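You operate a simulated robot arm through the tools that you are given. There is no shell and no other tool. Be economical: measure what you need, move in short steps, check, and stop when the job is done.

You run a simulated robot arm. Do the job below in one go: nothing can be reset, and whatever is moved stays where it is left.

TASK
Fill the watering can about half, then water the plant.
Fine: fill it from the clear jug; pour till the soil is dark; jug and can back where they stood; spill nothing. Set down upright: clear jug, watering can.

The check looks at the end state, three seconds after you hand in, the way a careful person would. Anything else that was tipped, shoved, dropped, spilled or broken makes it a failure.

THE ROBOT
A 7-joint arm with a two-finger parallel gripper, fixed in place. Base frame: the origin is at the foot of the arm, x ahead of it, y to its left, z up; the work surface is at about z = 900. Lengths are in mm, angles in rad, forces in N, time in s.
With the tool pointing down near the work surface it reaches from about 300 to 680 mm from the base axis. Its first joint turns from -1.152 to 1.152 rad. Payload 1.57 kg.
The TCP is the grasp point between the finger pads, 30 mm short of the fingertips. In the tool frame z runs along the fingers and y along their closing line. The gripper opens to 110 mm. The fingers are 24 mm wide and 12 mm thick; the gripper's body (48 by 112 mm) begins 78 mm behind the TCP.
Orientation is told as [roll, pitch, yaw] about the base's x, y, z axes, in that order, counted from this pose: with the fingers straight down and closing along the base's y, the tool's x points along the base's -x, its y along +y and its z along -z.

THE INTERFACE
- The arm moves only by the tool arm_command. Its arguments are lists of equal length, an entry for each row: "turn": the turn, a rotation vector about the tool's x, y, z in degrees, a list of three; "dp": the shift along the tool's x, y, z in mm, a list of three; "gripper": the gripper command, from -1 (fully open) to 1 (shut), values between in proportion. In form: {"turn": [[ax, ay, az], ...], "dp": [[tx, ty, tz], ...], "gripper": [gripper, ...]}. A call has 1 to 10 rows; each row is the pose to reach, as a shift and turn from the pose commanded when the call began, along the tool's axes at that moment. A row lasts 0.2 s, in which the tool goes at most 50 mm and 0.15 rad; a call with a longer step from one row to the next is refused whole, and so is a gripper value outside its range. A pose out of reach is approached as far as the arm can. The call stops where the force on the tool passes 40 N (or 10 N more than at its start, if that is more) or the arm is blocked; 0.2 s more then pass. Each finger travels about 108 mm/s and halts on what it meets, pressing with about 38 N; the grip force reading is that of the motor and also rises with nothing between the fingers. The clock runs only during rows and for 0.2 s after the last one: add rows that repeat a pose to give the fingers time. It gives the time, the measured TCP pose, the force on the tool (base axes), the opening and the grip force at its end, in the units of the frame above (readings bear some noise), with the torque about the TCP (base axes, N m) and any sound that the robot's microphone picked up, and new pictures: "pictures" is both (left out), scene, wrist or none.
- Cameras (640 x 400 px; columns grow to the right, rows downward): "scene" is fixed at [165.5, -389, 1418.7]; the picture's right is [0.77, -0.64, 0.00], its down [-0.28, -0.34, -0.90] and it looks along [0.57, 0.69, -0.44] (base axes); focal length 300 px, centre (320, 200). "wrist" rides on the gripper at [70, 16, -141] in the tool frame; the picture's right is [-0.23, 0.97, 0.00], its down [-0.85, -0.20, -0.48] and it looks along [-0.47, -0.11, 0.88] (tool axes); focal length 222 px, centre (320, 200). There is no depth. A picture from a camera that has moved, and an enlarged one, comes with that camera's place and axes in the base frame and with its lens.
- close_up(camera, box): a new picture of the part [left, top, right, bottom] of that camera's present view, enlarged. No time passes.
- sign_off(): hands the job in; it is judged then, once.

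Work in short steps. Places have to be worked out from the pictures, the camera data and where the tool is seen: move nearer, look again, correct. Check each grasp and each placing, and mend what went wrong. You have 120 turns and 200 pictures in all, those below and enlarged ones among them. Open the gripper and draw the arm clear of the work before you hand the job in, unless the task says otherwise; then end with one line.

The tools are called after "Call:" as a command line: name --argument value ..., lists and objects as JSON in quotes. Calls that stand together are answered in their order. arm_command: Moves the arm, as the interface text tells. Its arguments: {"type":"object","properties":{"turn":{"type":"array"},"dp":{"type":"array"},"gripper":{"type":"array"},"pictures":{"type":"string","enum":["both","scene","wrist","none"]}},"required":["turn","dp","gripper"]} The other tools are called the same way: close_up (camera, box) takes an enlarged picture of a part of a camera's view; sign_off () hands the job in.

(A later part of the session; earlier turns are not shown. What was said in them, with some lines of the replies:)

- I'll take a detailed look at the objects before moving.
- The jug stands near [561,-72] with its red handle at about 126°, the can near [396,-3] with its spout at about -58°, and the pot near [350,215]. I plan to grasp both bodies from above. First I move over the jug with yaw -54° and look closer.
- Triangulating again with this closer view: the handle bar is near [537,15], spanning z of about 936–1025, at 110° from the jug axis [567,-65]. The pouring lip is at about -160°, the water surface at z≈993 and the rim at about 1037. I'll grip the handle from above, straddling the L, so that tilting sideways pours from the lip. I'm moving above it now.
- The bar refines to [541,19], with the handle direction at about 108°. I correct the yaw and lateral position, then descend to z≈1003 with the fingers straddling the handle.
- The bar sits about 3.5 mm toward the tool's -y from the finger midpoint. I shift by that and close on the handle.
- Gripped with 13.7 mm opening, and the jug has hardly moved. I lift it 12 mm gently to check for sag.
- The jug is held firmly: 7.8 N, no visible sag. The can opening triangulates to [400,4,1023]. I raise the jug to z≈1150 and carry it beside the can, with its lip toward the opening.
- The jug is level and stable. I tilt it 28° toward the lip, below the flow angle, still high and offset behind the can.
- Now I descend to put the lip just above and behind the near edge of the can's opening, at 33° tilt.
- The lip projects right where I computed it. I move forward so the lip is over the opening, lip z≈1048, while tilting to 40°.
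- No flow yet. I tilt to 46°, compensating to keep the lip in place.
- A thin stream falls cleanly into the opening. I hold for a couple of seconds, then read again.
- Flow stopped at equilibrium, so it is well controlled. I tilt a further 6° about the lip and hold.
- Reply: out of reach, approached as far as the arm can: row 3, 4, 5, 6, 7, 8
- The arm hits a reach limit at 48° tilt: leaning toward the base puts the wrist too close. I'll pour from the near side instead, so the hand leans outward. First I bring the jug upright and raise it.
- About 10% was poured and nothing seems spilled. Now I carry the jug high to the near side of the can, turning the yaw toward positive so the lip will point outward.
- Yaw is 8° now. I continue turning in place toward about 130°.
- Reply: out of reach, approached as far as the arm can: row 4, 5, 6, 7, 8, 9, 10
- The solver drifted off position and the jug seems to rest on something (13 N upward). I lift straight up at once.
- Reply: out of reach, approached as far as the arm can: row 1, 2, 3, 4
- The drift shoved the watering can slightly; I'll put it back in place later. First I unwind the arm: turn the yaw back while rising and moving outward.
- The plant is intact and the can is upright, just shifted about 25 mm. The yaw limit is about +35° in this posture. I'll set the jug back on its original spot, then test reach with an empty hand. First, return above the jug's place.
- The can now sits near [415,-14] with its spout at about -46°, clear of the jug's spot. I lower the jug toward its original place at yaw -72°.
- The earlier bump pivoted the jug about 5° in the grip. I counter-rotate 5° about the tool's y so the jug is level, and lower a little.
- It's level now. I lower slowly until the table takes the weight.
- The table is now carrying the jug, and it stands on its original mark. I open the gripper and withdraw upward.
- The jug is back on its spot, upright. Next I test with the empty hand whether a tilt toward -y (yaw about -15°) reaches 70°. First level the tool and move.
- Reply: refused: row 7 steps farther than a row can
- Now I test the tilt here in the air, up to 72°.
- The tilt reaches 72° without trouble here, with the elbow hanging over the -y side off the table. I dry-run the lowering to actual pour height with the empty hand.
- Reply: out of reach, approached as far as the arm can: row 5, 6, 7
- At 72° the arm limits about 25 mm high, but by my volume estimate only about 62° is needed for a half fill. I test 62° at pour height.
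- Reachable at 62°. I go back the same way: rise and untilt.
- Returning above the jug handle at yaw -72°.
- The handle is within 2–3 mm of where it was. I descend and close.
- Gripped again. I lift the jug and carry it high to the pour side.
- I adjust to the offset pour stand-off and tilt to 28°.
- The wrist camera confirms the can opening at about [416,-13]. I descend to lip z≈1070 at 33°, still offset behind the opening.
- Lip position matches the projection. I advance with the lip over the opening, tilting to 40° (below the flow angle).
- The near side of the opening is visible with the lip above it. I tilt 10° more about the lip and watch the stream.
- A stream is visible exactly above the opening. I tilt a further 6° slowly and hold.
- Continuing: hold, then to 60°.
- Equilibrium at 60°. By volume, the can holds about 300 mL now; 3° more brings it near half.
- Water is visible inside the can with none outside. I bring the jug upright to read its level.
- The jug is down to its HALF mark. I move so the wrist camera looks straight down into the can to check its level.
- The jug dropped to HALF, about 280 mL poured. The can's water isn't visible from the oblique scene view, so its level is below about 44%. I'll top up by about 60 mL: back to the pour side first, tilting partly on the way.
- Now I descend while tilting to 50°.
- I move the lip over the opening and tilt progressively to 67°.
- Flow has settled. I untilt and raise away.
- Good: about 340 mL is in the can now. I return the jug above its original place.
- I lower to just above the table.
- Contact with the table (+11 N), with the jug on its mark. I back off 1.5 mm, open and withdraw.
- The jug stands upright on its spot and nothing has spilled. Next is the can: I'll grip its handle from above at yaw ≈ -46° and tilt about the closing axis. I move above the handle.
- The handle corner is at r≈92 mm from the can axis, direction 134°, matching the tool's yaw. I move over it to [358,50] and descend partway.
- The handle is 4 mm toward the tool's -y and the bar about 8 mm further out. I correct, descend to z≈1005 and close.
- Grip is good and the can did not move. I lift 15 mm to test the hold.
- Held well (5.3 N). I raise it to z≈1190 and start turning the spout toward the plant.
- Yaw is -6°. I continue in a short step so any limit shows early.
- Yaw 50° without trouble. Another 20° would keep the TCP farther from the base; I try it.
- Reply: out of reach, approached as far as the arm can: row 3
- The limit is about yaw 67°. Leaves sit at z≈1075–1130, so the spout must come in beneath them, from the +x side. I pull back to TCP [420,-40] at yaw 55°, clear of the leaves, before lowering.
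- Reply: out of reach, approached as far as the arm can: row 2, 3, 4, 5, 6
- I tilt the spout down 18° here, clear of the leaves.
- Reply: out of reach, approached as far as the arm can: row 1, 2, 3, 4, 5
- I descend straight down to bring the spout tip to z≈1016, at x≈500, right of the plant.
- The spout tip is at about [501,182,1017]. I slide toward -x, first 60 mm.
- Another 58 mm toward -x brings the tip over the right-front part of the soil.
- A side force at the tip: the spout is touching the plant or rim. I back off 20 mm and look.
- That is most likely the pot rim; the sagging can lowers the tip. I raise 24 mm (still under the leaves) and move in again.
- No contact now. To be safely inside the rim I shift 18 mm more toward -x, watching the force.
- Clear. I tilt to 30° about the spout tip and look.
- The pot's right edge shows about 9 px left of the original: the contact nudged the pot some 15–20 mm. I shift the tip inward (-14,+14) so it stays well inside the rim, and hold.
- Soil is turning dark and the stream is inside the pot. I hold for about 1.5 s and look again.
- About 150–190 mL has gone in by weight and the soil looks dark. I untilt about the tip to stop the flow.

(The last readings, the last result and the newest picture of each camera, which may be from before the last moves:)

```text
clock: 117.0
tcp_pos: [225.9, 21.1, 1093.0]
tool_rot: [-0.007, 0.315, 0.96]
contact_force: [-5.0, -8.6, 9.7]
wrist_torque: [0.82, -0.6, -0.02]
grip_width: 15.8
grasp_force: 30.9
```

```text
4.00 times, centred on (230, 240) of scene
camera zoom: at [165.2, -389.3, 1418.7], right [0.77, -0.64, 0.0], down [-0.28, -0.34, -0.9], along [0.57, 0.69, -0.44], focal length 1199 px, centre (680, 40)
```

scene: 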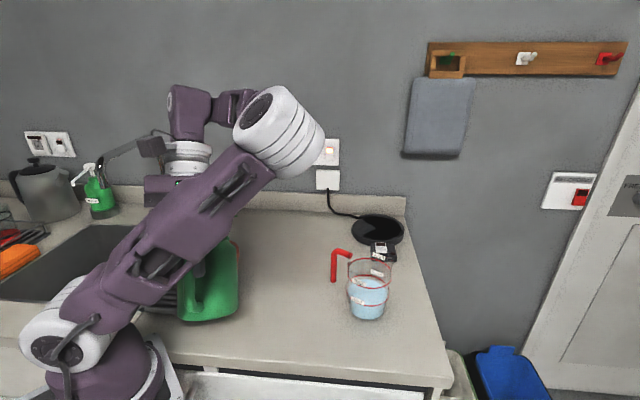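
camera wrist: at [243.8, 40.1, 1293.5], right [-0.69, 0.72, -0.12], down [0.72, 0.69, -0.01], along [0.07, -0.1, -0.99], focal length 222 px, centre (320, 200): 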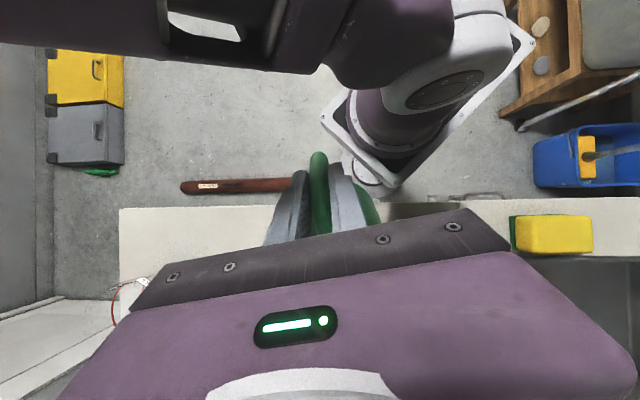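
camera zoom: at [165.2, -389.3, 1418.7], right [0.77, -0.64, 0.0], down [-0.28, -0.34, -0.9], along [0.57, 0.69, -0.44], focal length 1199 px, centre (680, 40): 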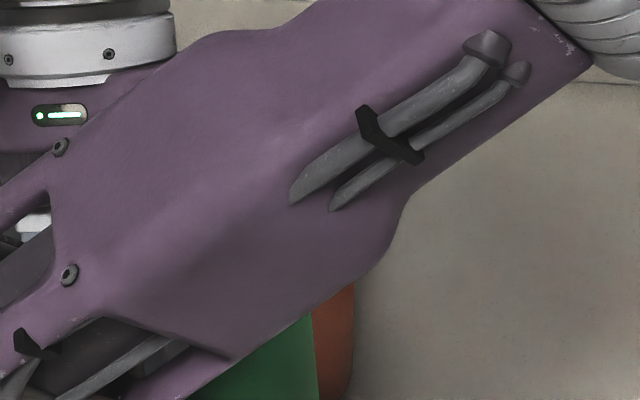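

The spout is pressing on the near rim. I lift straight up 16 mm at once.

Call:
arm_command --turn '[[0, 0, 0], [0, 0, 0], [0, 0, 0]]' --dp '[[2.5, 0, -7.6], [5, 0, -15.2], [5, 0, -15.2]]' --gripper '[1, 1, 1]'

```text
clock: 117.8
tcp_pos: [226.7, 21.9, 1108.7]
tool_rot: [-0.006, 0.313, 0.961]
contact_force: [-0.5, -0.4, -3.5]
wrist_torque: [-0.17, 0.17, 0.01]
grip_width: 15.9
grasp_force: 31.1
camera wrist: at [201.5, 12.7, 1264.7], right [-0.67, 0.73, -0.08], down [0.71, 0.67, 0.19], along [0.19, 0.07, -0.98], focal length 222 px, centre (320, 200)
```

scene: 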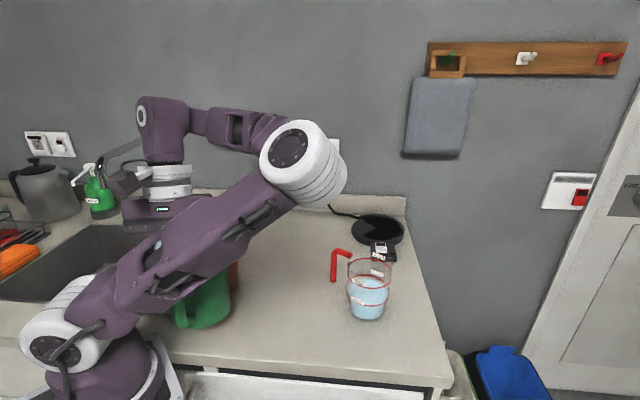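
wrist: 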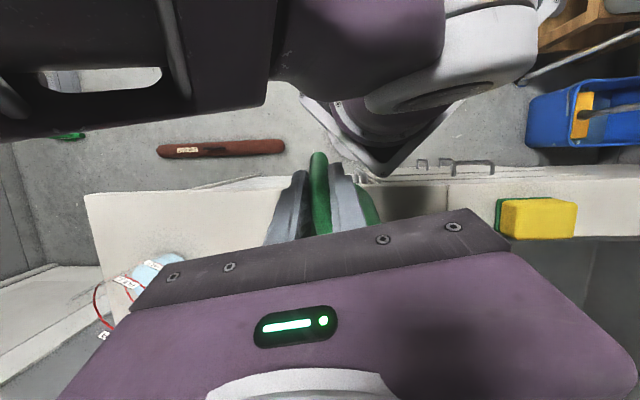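

Free again. I withdraw the spout toward +x/-y out of the pot.

Call:
arm_command --turn '[[0, 0, 0], [0, 0, 0], [0, 0, 0], [0, 0, 0], [0, 0, 0], [0, 0, 0], [0, 0, 0]]' --dp '[[-4, -14, -1.3], [-9, -32, -3], [-15, -53, -5], [-22, -77, -7], [-28, -100, -9], [-33, -116, -10.8], [-34, -121, -11.2]]' --gripper '[1, 1, 1, 1, 1, 1, 1]'

Call:
close_up --camera "scene" --box '[160, 180, 340, 320]'

```text
clock: 119.4
tcp_pos: [347.1, -19.5, 1109.7]
tool_rot: [-0.009, 0.314, 0.961]
contact_force: [0.1, 0.8, -3.8]
wrist_torque: [-0.22, 0.14, 0.03]
grip_width: 15.9
grasp_force: 31.7
camera wrist: at [322.2, -27.3, 1265.1], right [-0.67, 0.73, -0.08], down [0.71, 0.68, 0.19], along [0.19, 0.07, -0.98], focal length 222 px, centre (320, 200)
```

scene: 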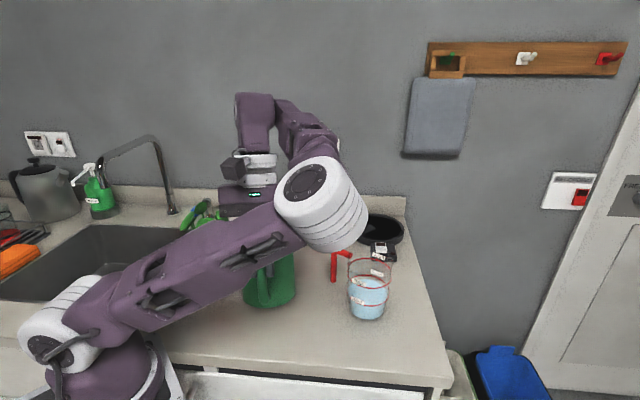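
wrist: 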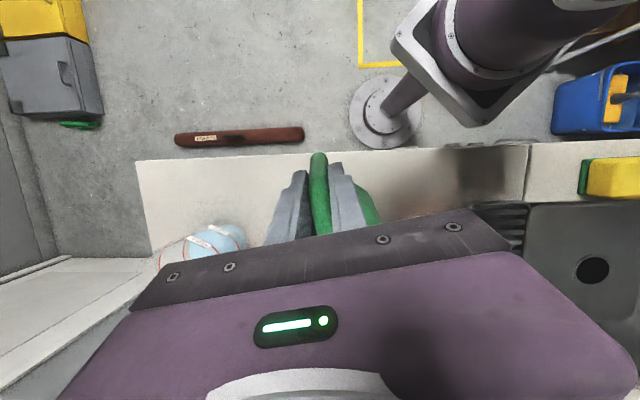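

```text
2.86 times, centred on (250, 250) of scene
camera zoom: at [165.6, -389.0, 1418.7], right [0.77, -0.64, 0.0], down [-0.28, -0.34, -0.9], along [0.57, 0.69, -0.44], focal length 856 px, centre (520, 57)
```

zoom: 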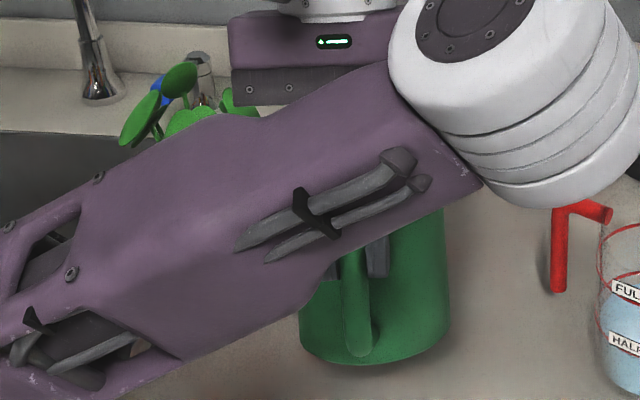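

I straighten the can and raise it to about z=1185.

Call:
arm_command --turn '[[0, 0, 0], [0, -5, 0], [0, -10, 0], [0, -15, 0], [0, -18, 0], [0, -18, 0]]' --dp '[[6, 0, -18], [12, 0, -36], [18, 0, -55], [22, 0, -68], [23, 0, -71.3], [23, 0, -71.3]]' --gripper '[1, 1, 1, 1, 1, 1]' --pictures "none"

Call:
arm_command --turn '[[0, 0, 5], [0, 0, 12], [0, 0, 20], [0, 0, 28], [0, 0, 36], [0, 0, 44], [0, 0, 52], [0, 0, 60], [0, 0, 68], [0, 0, 74]]' --dp '[[0, 0, 0], [0, 0, 0], [0, 0, 0], [0, 0, 0], [0, 0, 0], [0, 0, 0], [0, 0, 0], [0, 0, 0], [0, 0, 0], [0, 0, 0]]' --gripper '[1, 1, 1, 1, 1, 1, 1, 1, 1, 1]' --pictures "both"

```text
clock: 120.8
tcp_pos: [345.6, -19.1, 1185.7]
tool_rot: [-0.006, -0.001, 0.962]
contact_force: [1.0, 0.8, -3.6]
wrist_torque: [-0.25, 0.18, 0.01]
grip_width: 15.9
grasp_force: 31.3
```

```text
clock: 123.0
tcp_pos: [346.4, -18.2, 1184.3]
tool_rot: [-0.001, -0.007, -0.331]
contact_force: [-0.4, -0.3, -4.0]
wrist_torque: [0.1, 0.31, -0.02]
grip_width: 15.6
grasp_force: 31.4
camera wrist: at [286.7, 21.1, 1325.1], right [0.53, 0.85, 0.0], down [0.74, -0.47, 0.48], along [0.41, -0.26, -0.87], focal length 222 px, centre (320, 200)
```

scene: 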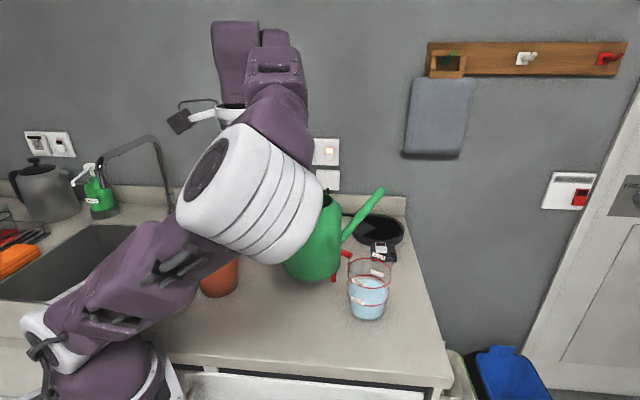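
wrist: 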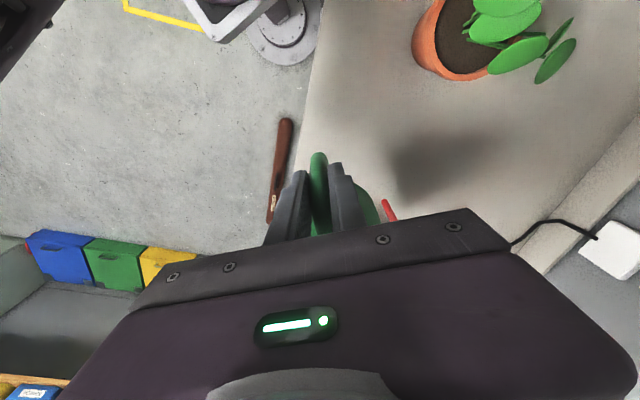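

Soil is uniformly dark now. A close-up of the pot to check soil, spill and its position.

Call:
close_up --camera "wrist" --box '[380, 0, 600, 140]'

Call:
arm_command --turn '[[0, 0, 6], [0, 0, 13], [0, 0, 20], [0, 0, 27], [0, 0, 34], [0, 0, 40], [0, 0, 43.5], [0, 0, 43.5]]' --dp '[[0, 10, 0], [5, 28, 0], [10, 48, 0], [14, 68, 0], [18, 85, 0], [20, 96, 0], [20.5, 99.5, 0], [20.5, 99.5, 0]]' --gripper '[1, 1, 1, 1, 1, 1, 1, 1]'

```text
2.86 times, centred on (490, 70) of wrist
camera zoom: at [286.7, 21.1, 1325.1], right [0.53, 0.85, 0.0], down [0.74, -0.47, 0.48], along [0.41, -0.26, -0.87], focal length 635 px, centre (-166, 571)
```

zoom: 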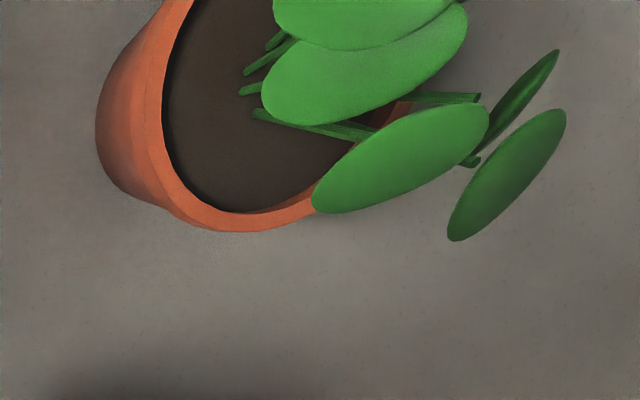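

```text
clock: 124.8
tcp_pos: [358.3, 83.9, 1183.4]
tool_rot: [0.005, -0.008, -1.091]
contact_force: [-0.1, -0.6, -4.4]
wrist_torque: [0.27, 0.17, -0.02]
grip_width: 15.5
grasp_force: 31.7
camera wrist: at [341.5, 154.2, 1324.7], right [0.97, 0.25, 0.01], down [0.22, -0.85, 0.48], along [0.12, -0.47, -0.88], focal length 222 px, centre (320, 200)
```

scene: 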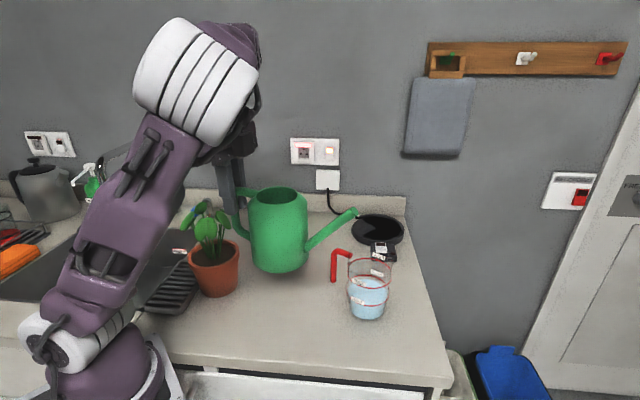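
wrist: 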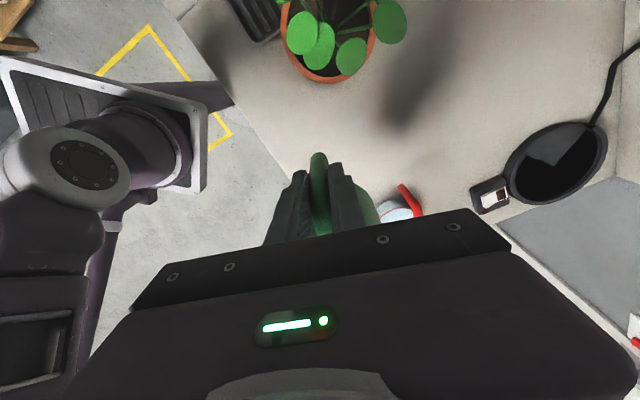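

No spill, soil dark. The can is now above its original spot at its original heading; I lower it to just above the table.

Call:
arm_command --turn '[[0, 0, 0], [0, 0, 0], [0, 0, 0], [0, 0, 0], [0, 0, 0], [0, 0, 0], [0, 0, 0]]' --dp '[[-0.5, 0, 20], [-1, 0, 55], [-1, 0, 95], [-1, 0, 130], [-1, 0, 155], [-1, 0, 165], [-1, 0, 168]]' --gripper '[1, 1, 1, 1, 1, 1, 1]' --pictures "none"

Call:
close_up --camera "scene" --box '[180, 190, 420, 350]'

```text
clock: 126.4
tcp_pos: [360.5, 80.5, 1016.2]
tool_rot: [0.004, -0.006, -1.088]
contact_force: [0.4, -0.5, -4.1]
wrist_torque: [0.3, 0.14, 0.02]
grip_width: 15.7
grasp_force: 31.4
```

```text
2.50 times, centred on (300, 270) of scene
camera zoom: at [165.6, -389.0, 1418.7], right [0.77, -0.64, 0.0], down [-0.28, -0.34, -0.9], along [0.57, 0.69, -0.44], focal length 749 px, centre (370, 25)
```

zoom: 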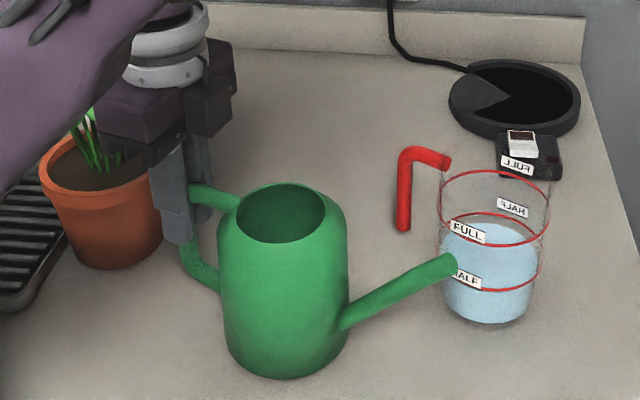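

It matches the original picture (opening and spout tip within 3 px once the height is accounted for). I lower to contact.

Call:
arm_command --turn '[[0, 0, 0], [0, 0, 0], [0, 0, 0], [0, 0, 0], [0, 0, 0], [0, 0, 0]]' --dp '[[0, 0, 3], [0, 0, 6], [0, 0, 8], [0, 0, 10], [0, 0, 12], [0, 0, 13.5]]' --gripper '[1, 1, 1, 1, 1, 1]' --pictures "none"

Call:
close_up --camera "scene" --box '[180, 190, 420, 350]'

```text
clock: 127.8
tcp_pos: [359.7, 81.1, 1003.5]
tool_rot: [0.006, -0.002, -1.089]
contact_force: [-8.7, 9.0, 27.9]
wrist_torque: [-0.25, 0.68, -0.24]
grip_width: 15.9
grasp_force: 32.0
```

```text
2.50 times, centred on (300, 270) of scene
camera zoom: at [165.0, -388.8, 1418.8], right [0.77, -0.64, 0.0], down [-0.28, -0.34, -0.9], along [0.57, 0.69, -0.44], focal length 749 px, centre (370, 25)
```

zoom: 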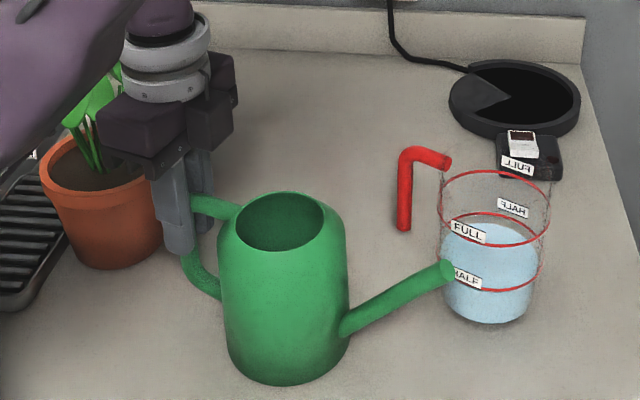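

The can is seated. I relieve the pressure, open, and rise straight up.

Call:
arm_command --turn '[[0, 0, 0], [0, 0, 0], [0, 0, 0], [0, 0, 0], [0, 0, 0], [0, 0, 0], [0, 0, 0], [0, 0, 0], [0, 0, 0]]' --dp '[[0, 0, -2.5], [0, 0, -2.5], [0, 0, -2.5], [0, 0, -2.5], [0, 0, -20], [0, 0, -55], [0, 0, -100], [0, 0, -145], [0, 0, -185]]' --gripper '[1, 0.7, 0.2, -0.3, -0.4, -0.4, -0.4, -0.4, -0.4]'

Call:
close_up --camera "scene" --box '[180, 190, 420, 350]'

```text
clock: 129.8
tcp_pos: [357.1, 80.1, 1189.0]
tool_rot: [0.004, -0.006, -1.089]
contact_force: [-0.7, 0.0, -0.4]
wrist_torque: [-0.02, 0.03, 0.01]
grip_width: 77.0
grasp_force: 0.0
camera wrist: at [341.5, 151.2, 1330.5], right [0.97, 0.25, 0.0], down [0.22, -0.85, 0.48], along [0.12, -0.47, -0.88], focal length 222 px, centre (320, 200)
```

scene: 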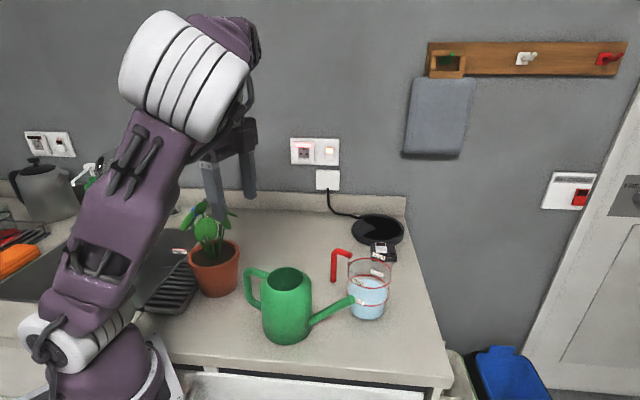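
wrist: 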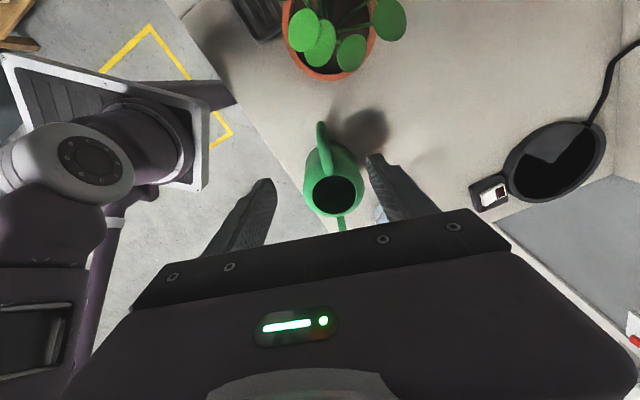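

```text
2.50 times, centred on (300, 270) of scene
camera zoom: at [165.5, -389.0, 1418.7], right [0.77, -0.64, 0.0], down [-0.28, -0.34, -0.9], along [0.57, 0.69, -0.44], focal length 749 px, centre (370, 25)
```

zoom: 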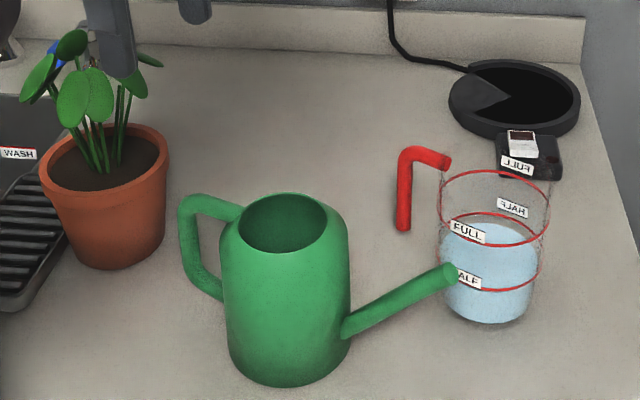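

Can and jug are both back and upright. The pot stands about 20 mm off its original place (now ≈[338,210], originally ≈[357,203], rim z≈1000), so I'll nudge it back gently with closed fingers from its far-left side. First I move there, high above the leaves.

Call:
arm_command --turn '[[0, 0, -6], [0, 0, -12], [0, 0, -18], [0, 0, -24], [0, 0, -30], [0, 0, -36], [0, 0, -42.4], [0, 0, -42.4]]' --dp '[[30, -25, -15], [60, -50, -20], [80, -67, -20], [115, -52, -20], [150, -38, -20], [180, -26, -20], [194, -19, -20], [194, -19, -20]]' --gripper '[0, 1, 1, 1, 1, 1, 1, 1]'

```text
clock: 131.6
tcp_pos: [253.3, 245.9, 1207.1]
tool_rot: [-0.003, -0.007, -0.349]
contact_force: [0.3, 0.3, 0.2]
wrist_torque: [-0.03, 0.01, 0.0]
grip_width: 0.1
grasp_force: 21.4
camera wrist: at [194.5, 285.8, 1347.9], right [0.55, 0.84, 0.0], down [0.73, -0.48, 0.48], along [0.41, -0.26, -0.87], focal length 222 px, centre (320, 200)
```

scene: 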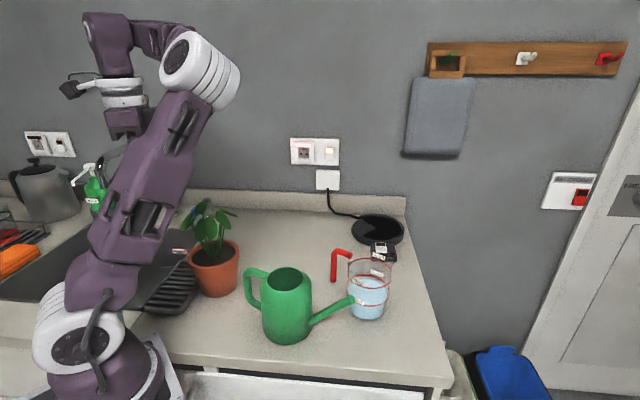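
wrist: 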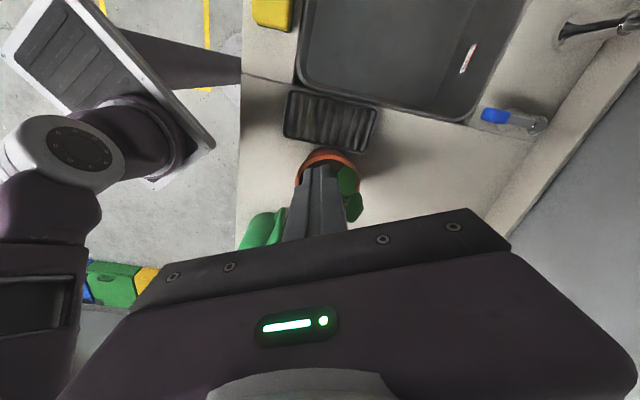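

Call:
close_up --camera "wrist" --box '[260, 70, 420, 240]'

Call:
close_up --camera "scene" --box '[150, 180, 270, 310]'

```text
2.35 times, centred on (340, 155) of wrist
camera zoom: at [194.5, 285.8, 1347.9], right [0.55, 0.84, 0.0], down [0.73, -0.48, 0.48], along [0.41, -0.26, -0.87], focal length 523 px, centre (273, 306)
```

zoom: 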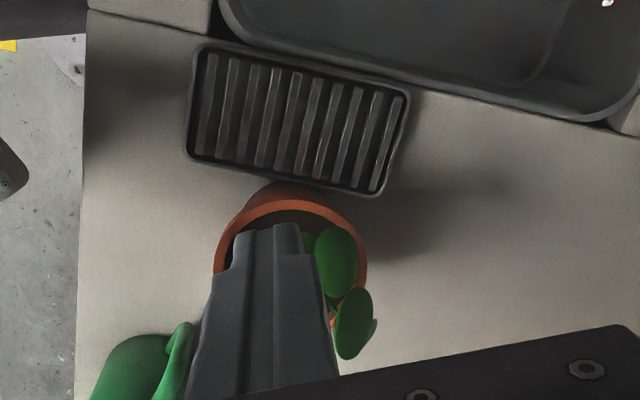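

```text
3.08 times, centred on (210, 245) of scene
camera zoom: at [165.5, -389.0, 1418.7], right [0.77, -0.64, 0.0], down [-0.28, -0.34, -0.9], along [0.57, 0.69, -0.44], focal length 922 px, centre (658, 62)
```

zoom: 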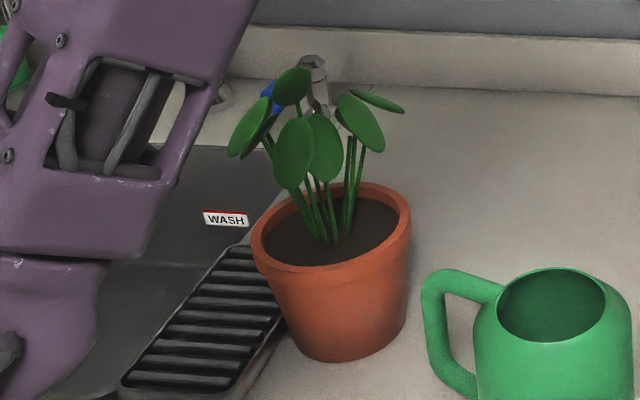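

The pot is upright beside the tray. I'll push along about -10° with the hand leaned 20° away so the palm stays clear of the leaves. I line up first.

Call:
arm_command --turn '[[0, 0, -5], [0, 0, -10], [0, 0, -10]]' --dp '[[1, -11, 0], [2.6, -22, 0], [2.6, -22, 0]]' --gripper '[1, 1, 1]' --pictures "none"

Call:
arm_command --turn '[[0, -5, 0], [0, -10, 0], [0, -15, 0], [0, -20, 0], [0, -20, 0], [0, -20, 0], [0, -20, 0], [0, -20, 0]]' --dp '[[0, 0, 0], [0, 0, 20], [0, 0, 50], [0, 0, 85], [0, 0, 120], [0, 0, 155], [0, 0, 170], [0, 0, 170]]' --gripper '[1, 1, 1, 1, 1, 1, 1, 1]' --pictures "wrist"

Call:
close_up --camera "scene" --box '[150, 160, 270, 310]'

```text
clock: 132.4
tcp_pos: [243.3, 224.8, 1207.1]
tool_rot: [-0.005, -0.009, -0.173]
contact_force: [0.2, -0.2, -0.5]
wrist_torque: [-0.01, 0.01, -0.01]
grip_width: 0.2
grasp_force: 21.1
```

```text
clock: 134.2
tcp_pos: [242.9, 224.4, 1037.1]
tool_rot: [-0.005, -0.355, -0.173]
contact_force: [-0.1, 0.9, -0.4]
wrist_torque: [0.0, 0.02, -0.02]
grip_width: 0.1
grasp_force: 22.2
camera wrist: at [135.8, 261.3, 1145.1], right [0.38, 0.92, 0.08], down [0.59, -0.3, 0.75], along [0.71, -0.24, -0.66], focal length 222 px, centre (320, 200)
```

wrist: 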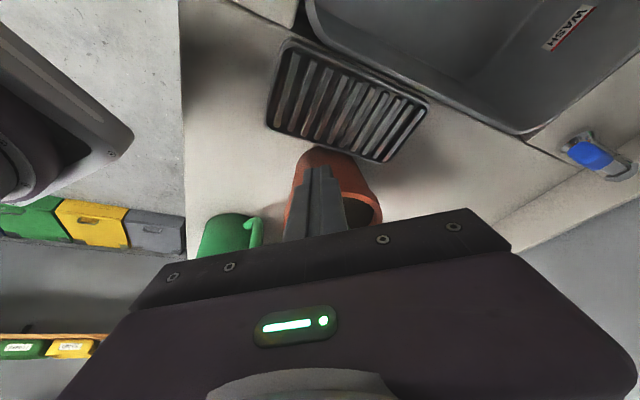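

```text
2.67 times, centred on (210, 235) of scene
camera zoom: at [165.5, -389.0, 1418.7], right [0.77, -0.64, 0.0], down [-0.28, -0.34, -0.9], along [0.57, 0.69, -0.44], focal length 799 px, centre (613, 107)
```

zoom: 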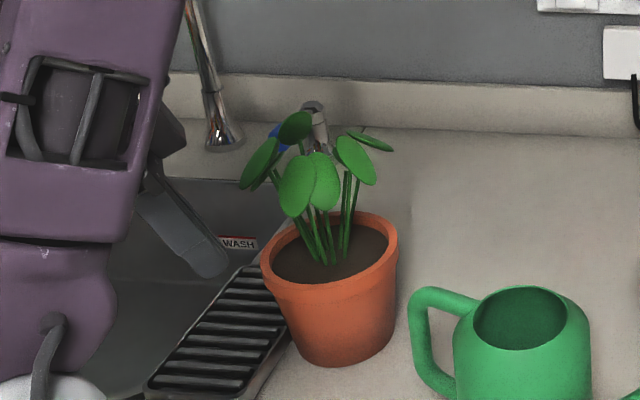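

The finger is beside the rim with about 20 mm gap and leaves are clear. I lower 27 mm and approach 15 mm.

Call:
arm_command --turn '[[0, 0, 0], [0, 0, 0], [0, 0, 0], [0, 0, 0]]' --dp '[[5, 0, 13], [9.2, 0, 25.4], [2, 0, 28], [-4.9, 0, 30.5]]' --gripper '[1, 1, 1, 1]' --pictures "none"

Call:
arm_command --turn '[[0, 0, 0], [0, 0, 0], [0, 0, 0], [0, 0, 0], [0, 0, 0], [0, 0, 0]]' --dp '[[-2.3, 0, 0.8], [-4.7, 0, 1.7], [-7, 0, 2.6], [-9.4, 0, 3.4], [-11.8, 0, 4.3], [-14.1, 0, 5.1]]' --gripper '[1, 1, 1, 1, 1, 1]' --pictures "none"

Call:
close_up --camera "scene" --box '[180, 190, 420, 350]'

```text
clock: 135.2
tcp_pos: [259.1, 222.1, 1010.1]
tool_rot: [-0.004, -0.355, -0.172]
contact_force: [0.4, -0.1, -0.9]
wrist_torque: [0.0, 0.0, 0.03]
grip_width: 0.1
grasp_force: 21.2
```

```text
clock: 136.6
tcp_pos: [275.1, 219.4, 1010.0]
tool_rot: [-0.005, -0.355, -0.175]
contact_force: [-4.2, 0.2, 0.2]
wrist_torque: [0.0, 0.09, 0.01]
grip_width: 0.0
grasp_force: 20.6
```

```text
2.50 times, centred on (300, 270) of scene
camera zoom: at [165.4, -389.0, 1418.7], right [0.77, -0.64, 0.0], down [-0.28, -0.34, -0.9], along [0.57, 0.69, -0.44], focal length 749 px, centre (370, 25)
```

zoom: 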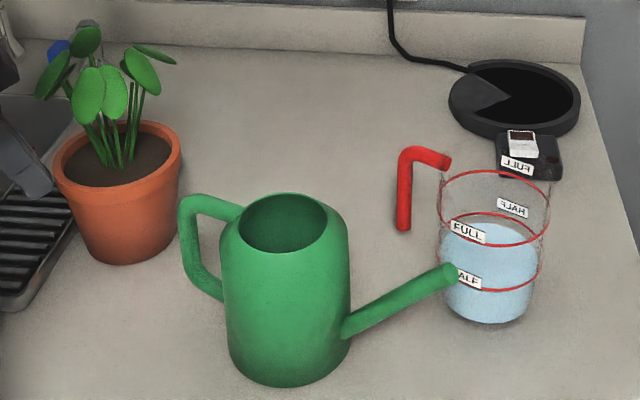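

Sliding well and upright (4 N). About 9–10 mm more is needed to match the original rim position; I push that and then retreat.

Call:
arm_command --turn '[[0, 0, 0], [0, 0, 0], [0, 0, 0], [0, 0, 0], [0, 0, 0], [0, 0, 0], [0, 0, 0]]' --dp '[[-2.3, 0, 0.8], [-4.7, 0, 1.7], [-7, 0, 2.6], [-8.9, 0, 3.2], [-8.9, 0, 3.2], [2, 0, -0.8], [20, 0, -7]]' --gripper '[1, 1, 1, 1, 1, 1, 1]' --pictures "none"

Call:
close_up --camera "scene" --box '[180, 190, 420, 350]'

```text
clock: 138.2
tcp_pos: [251.8, 222.5, 1008.7]
tool_rot: [-0.003, -0.356, -0.176]
contact_force: [0.8, -0.1, -0.9]
wrist_torque: [-0.02, -0.02, -0.01]
grip_width: 0.3
grasp_force: 21.3
```

```text
2.50 times, centred on (300, 270) of scene
camera zoom: at [165.5, -389.0, 1418.7], right [0.77, -0.64, 0.0], down [-0.28, -0.34, -0.9], along [0.57, 0.69, -0.44], focal length 749 px, centre (370, 25)
```

zoom: 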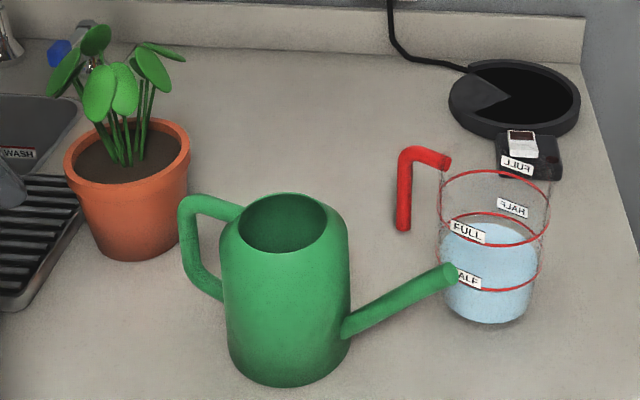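

The pot is back within a pixel or two of its original outline, soil dark, everything upright. I retract straight up and open the gripper.

Call:
arm_command --turn '[[0, 0, 0], [0, 0, 0], [0, 0, 0], [0, 0, 0], [0, 5, 0], [0, 11, 0], [0, 17, 0], [0, 20, 0], [0, 20, 0]]' --dp '[[-7, 0, -19], [-20, 0, -55], [-36, 0, -99], [-52, 0, -143], [-68, 0, -187], [-78, 0, -215], [-82, 0, -225], [-82, 0, -225], [-82, 0, -225]]' --gripper '[1, 1, 1, 1, 0, -1, -1, -1, -1]'

Call:
close_up --camera "scene" --box '[160, 180, 440, 360]'

```text
clock: 140.2
tcp_pos: [252.1, 222.3, 1250.3]
tool_rot: [0.0, -0.004, -0.174]
contact_force: [-0.1, 0.3, 0.0]
wrist_torque: [0.0, 0.01, 0.0]
grip_width: 110.1
grasp_force: 0.0
camera wrist: at [186.3, 252.1, 1389.9], right [0.39, 0.92, 0.0], down [0.8, -0.34, 0.48], along [0.44, -0.19, -0.88], focal length 222 px, centre (320, 200)
```

scene: 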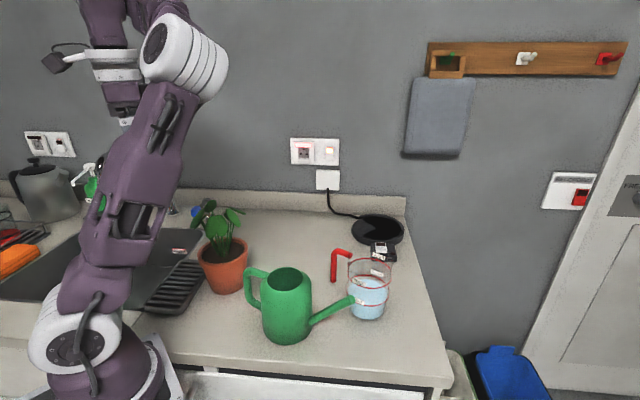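
wrist: 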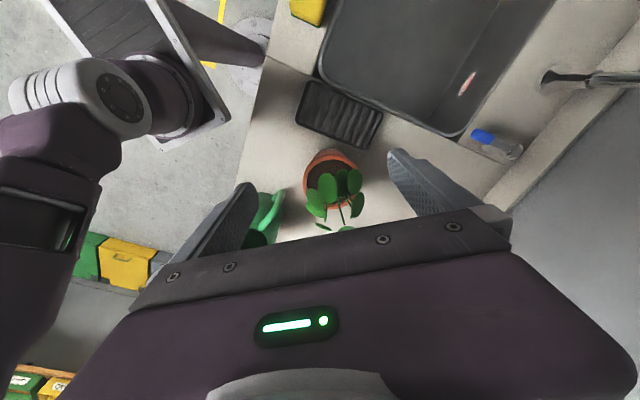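

```text
2.22 times, centred on (300, 270) of scene
camera zoom: at [165.5, -389.0, 1418.7], right [0.77, -0.64, 0.0], down [-0.28, -0.34, -0.9], along [0.57, 0.69, -0.44], focal length 666 px, centre (364, 44)
```

zoom: 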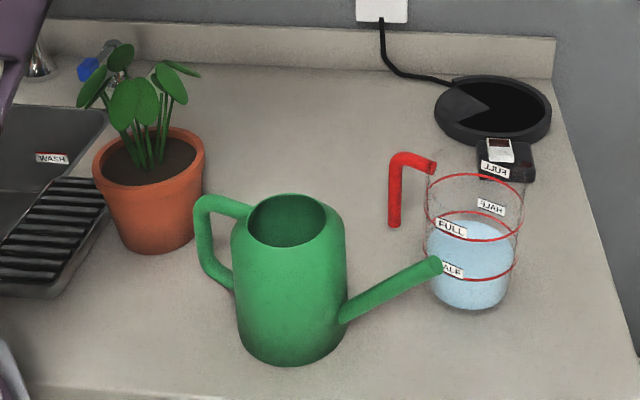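

The jug, can and pot are on their original spots and upright, the soil is dark, the counter is dry, and the arm is clear with the gripper open. I hand in.

Call:
sign_off

```text
The job is handed in.
```

I filled the can to roughly half (about 340 mL, estimated from the jug level and weight because I couldn't see the level in the can) and watered the plant until the soil was dark; the jug and can are upright within a few mm of where they stood, with no spill visible. Along the way I knocked the can about 25 mm and the pot about 20 mm; I set the can back on its spot and pushed the pot back to its original outline.
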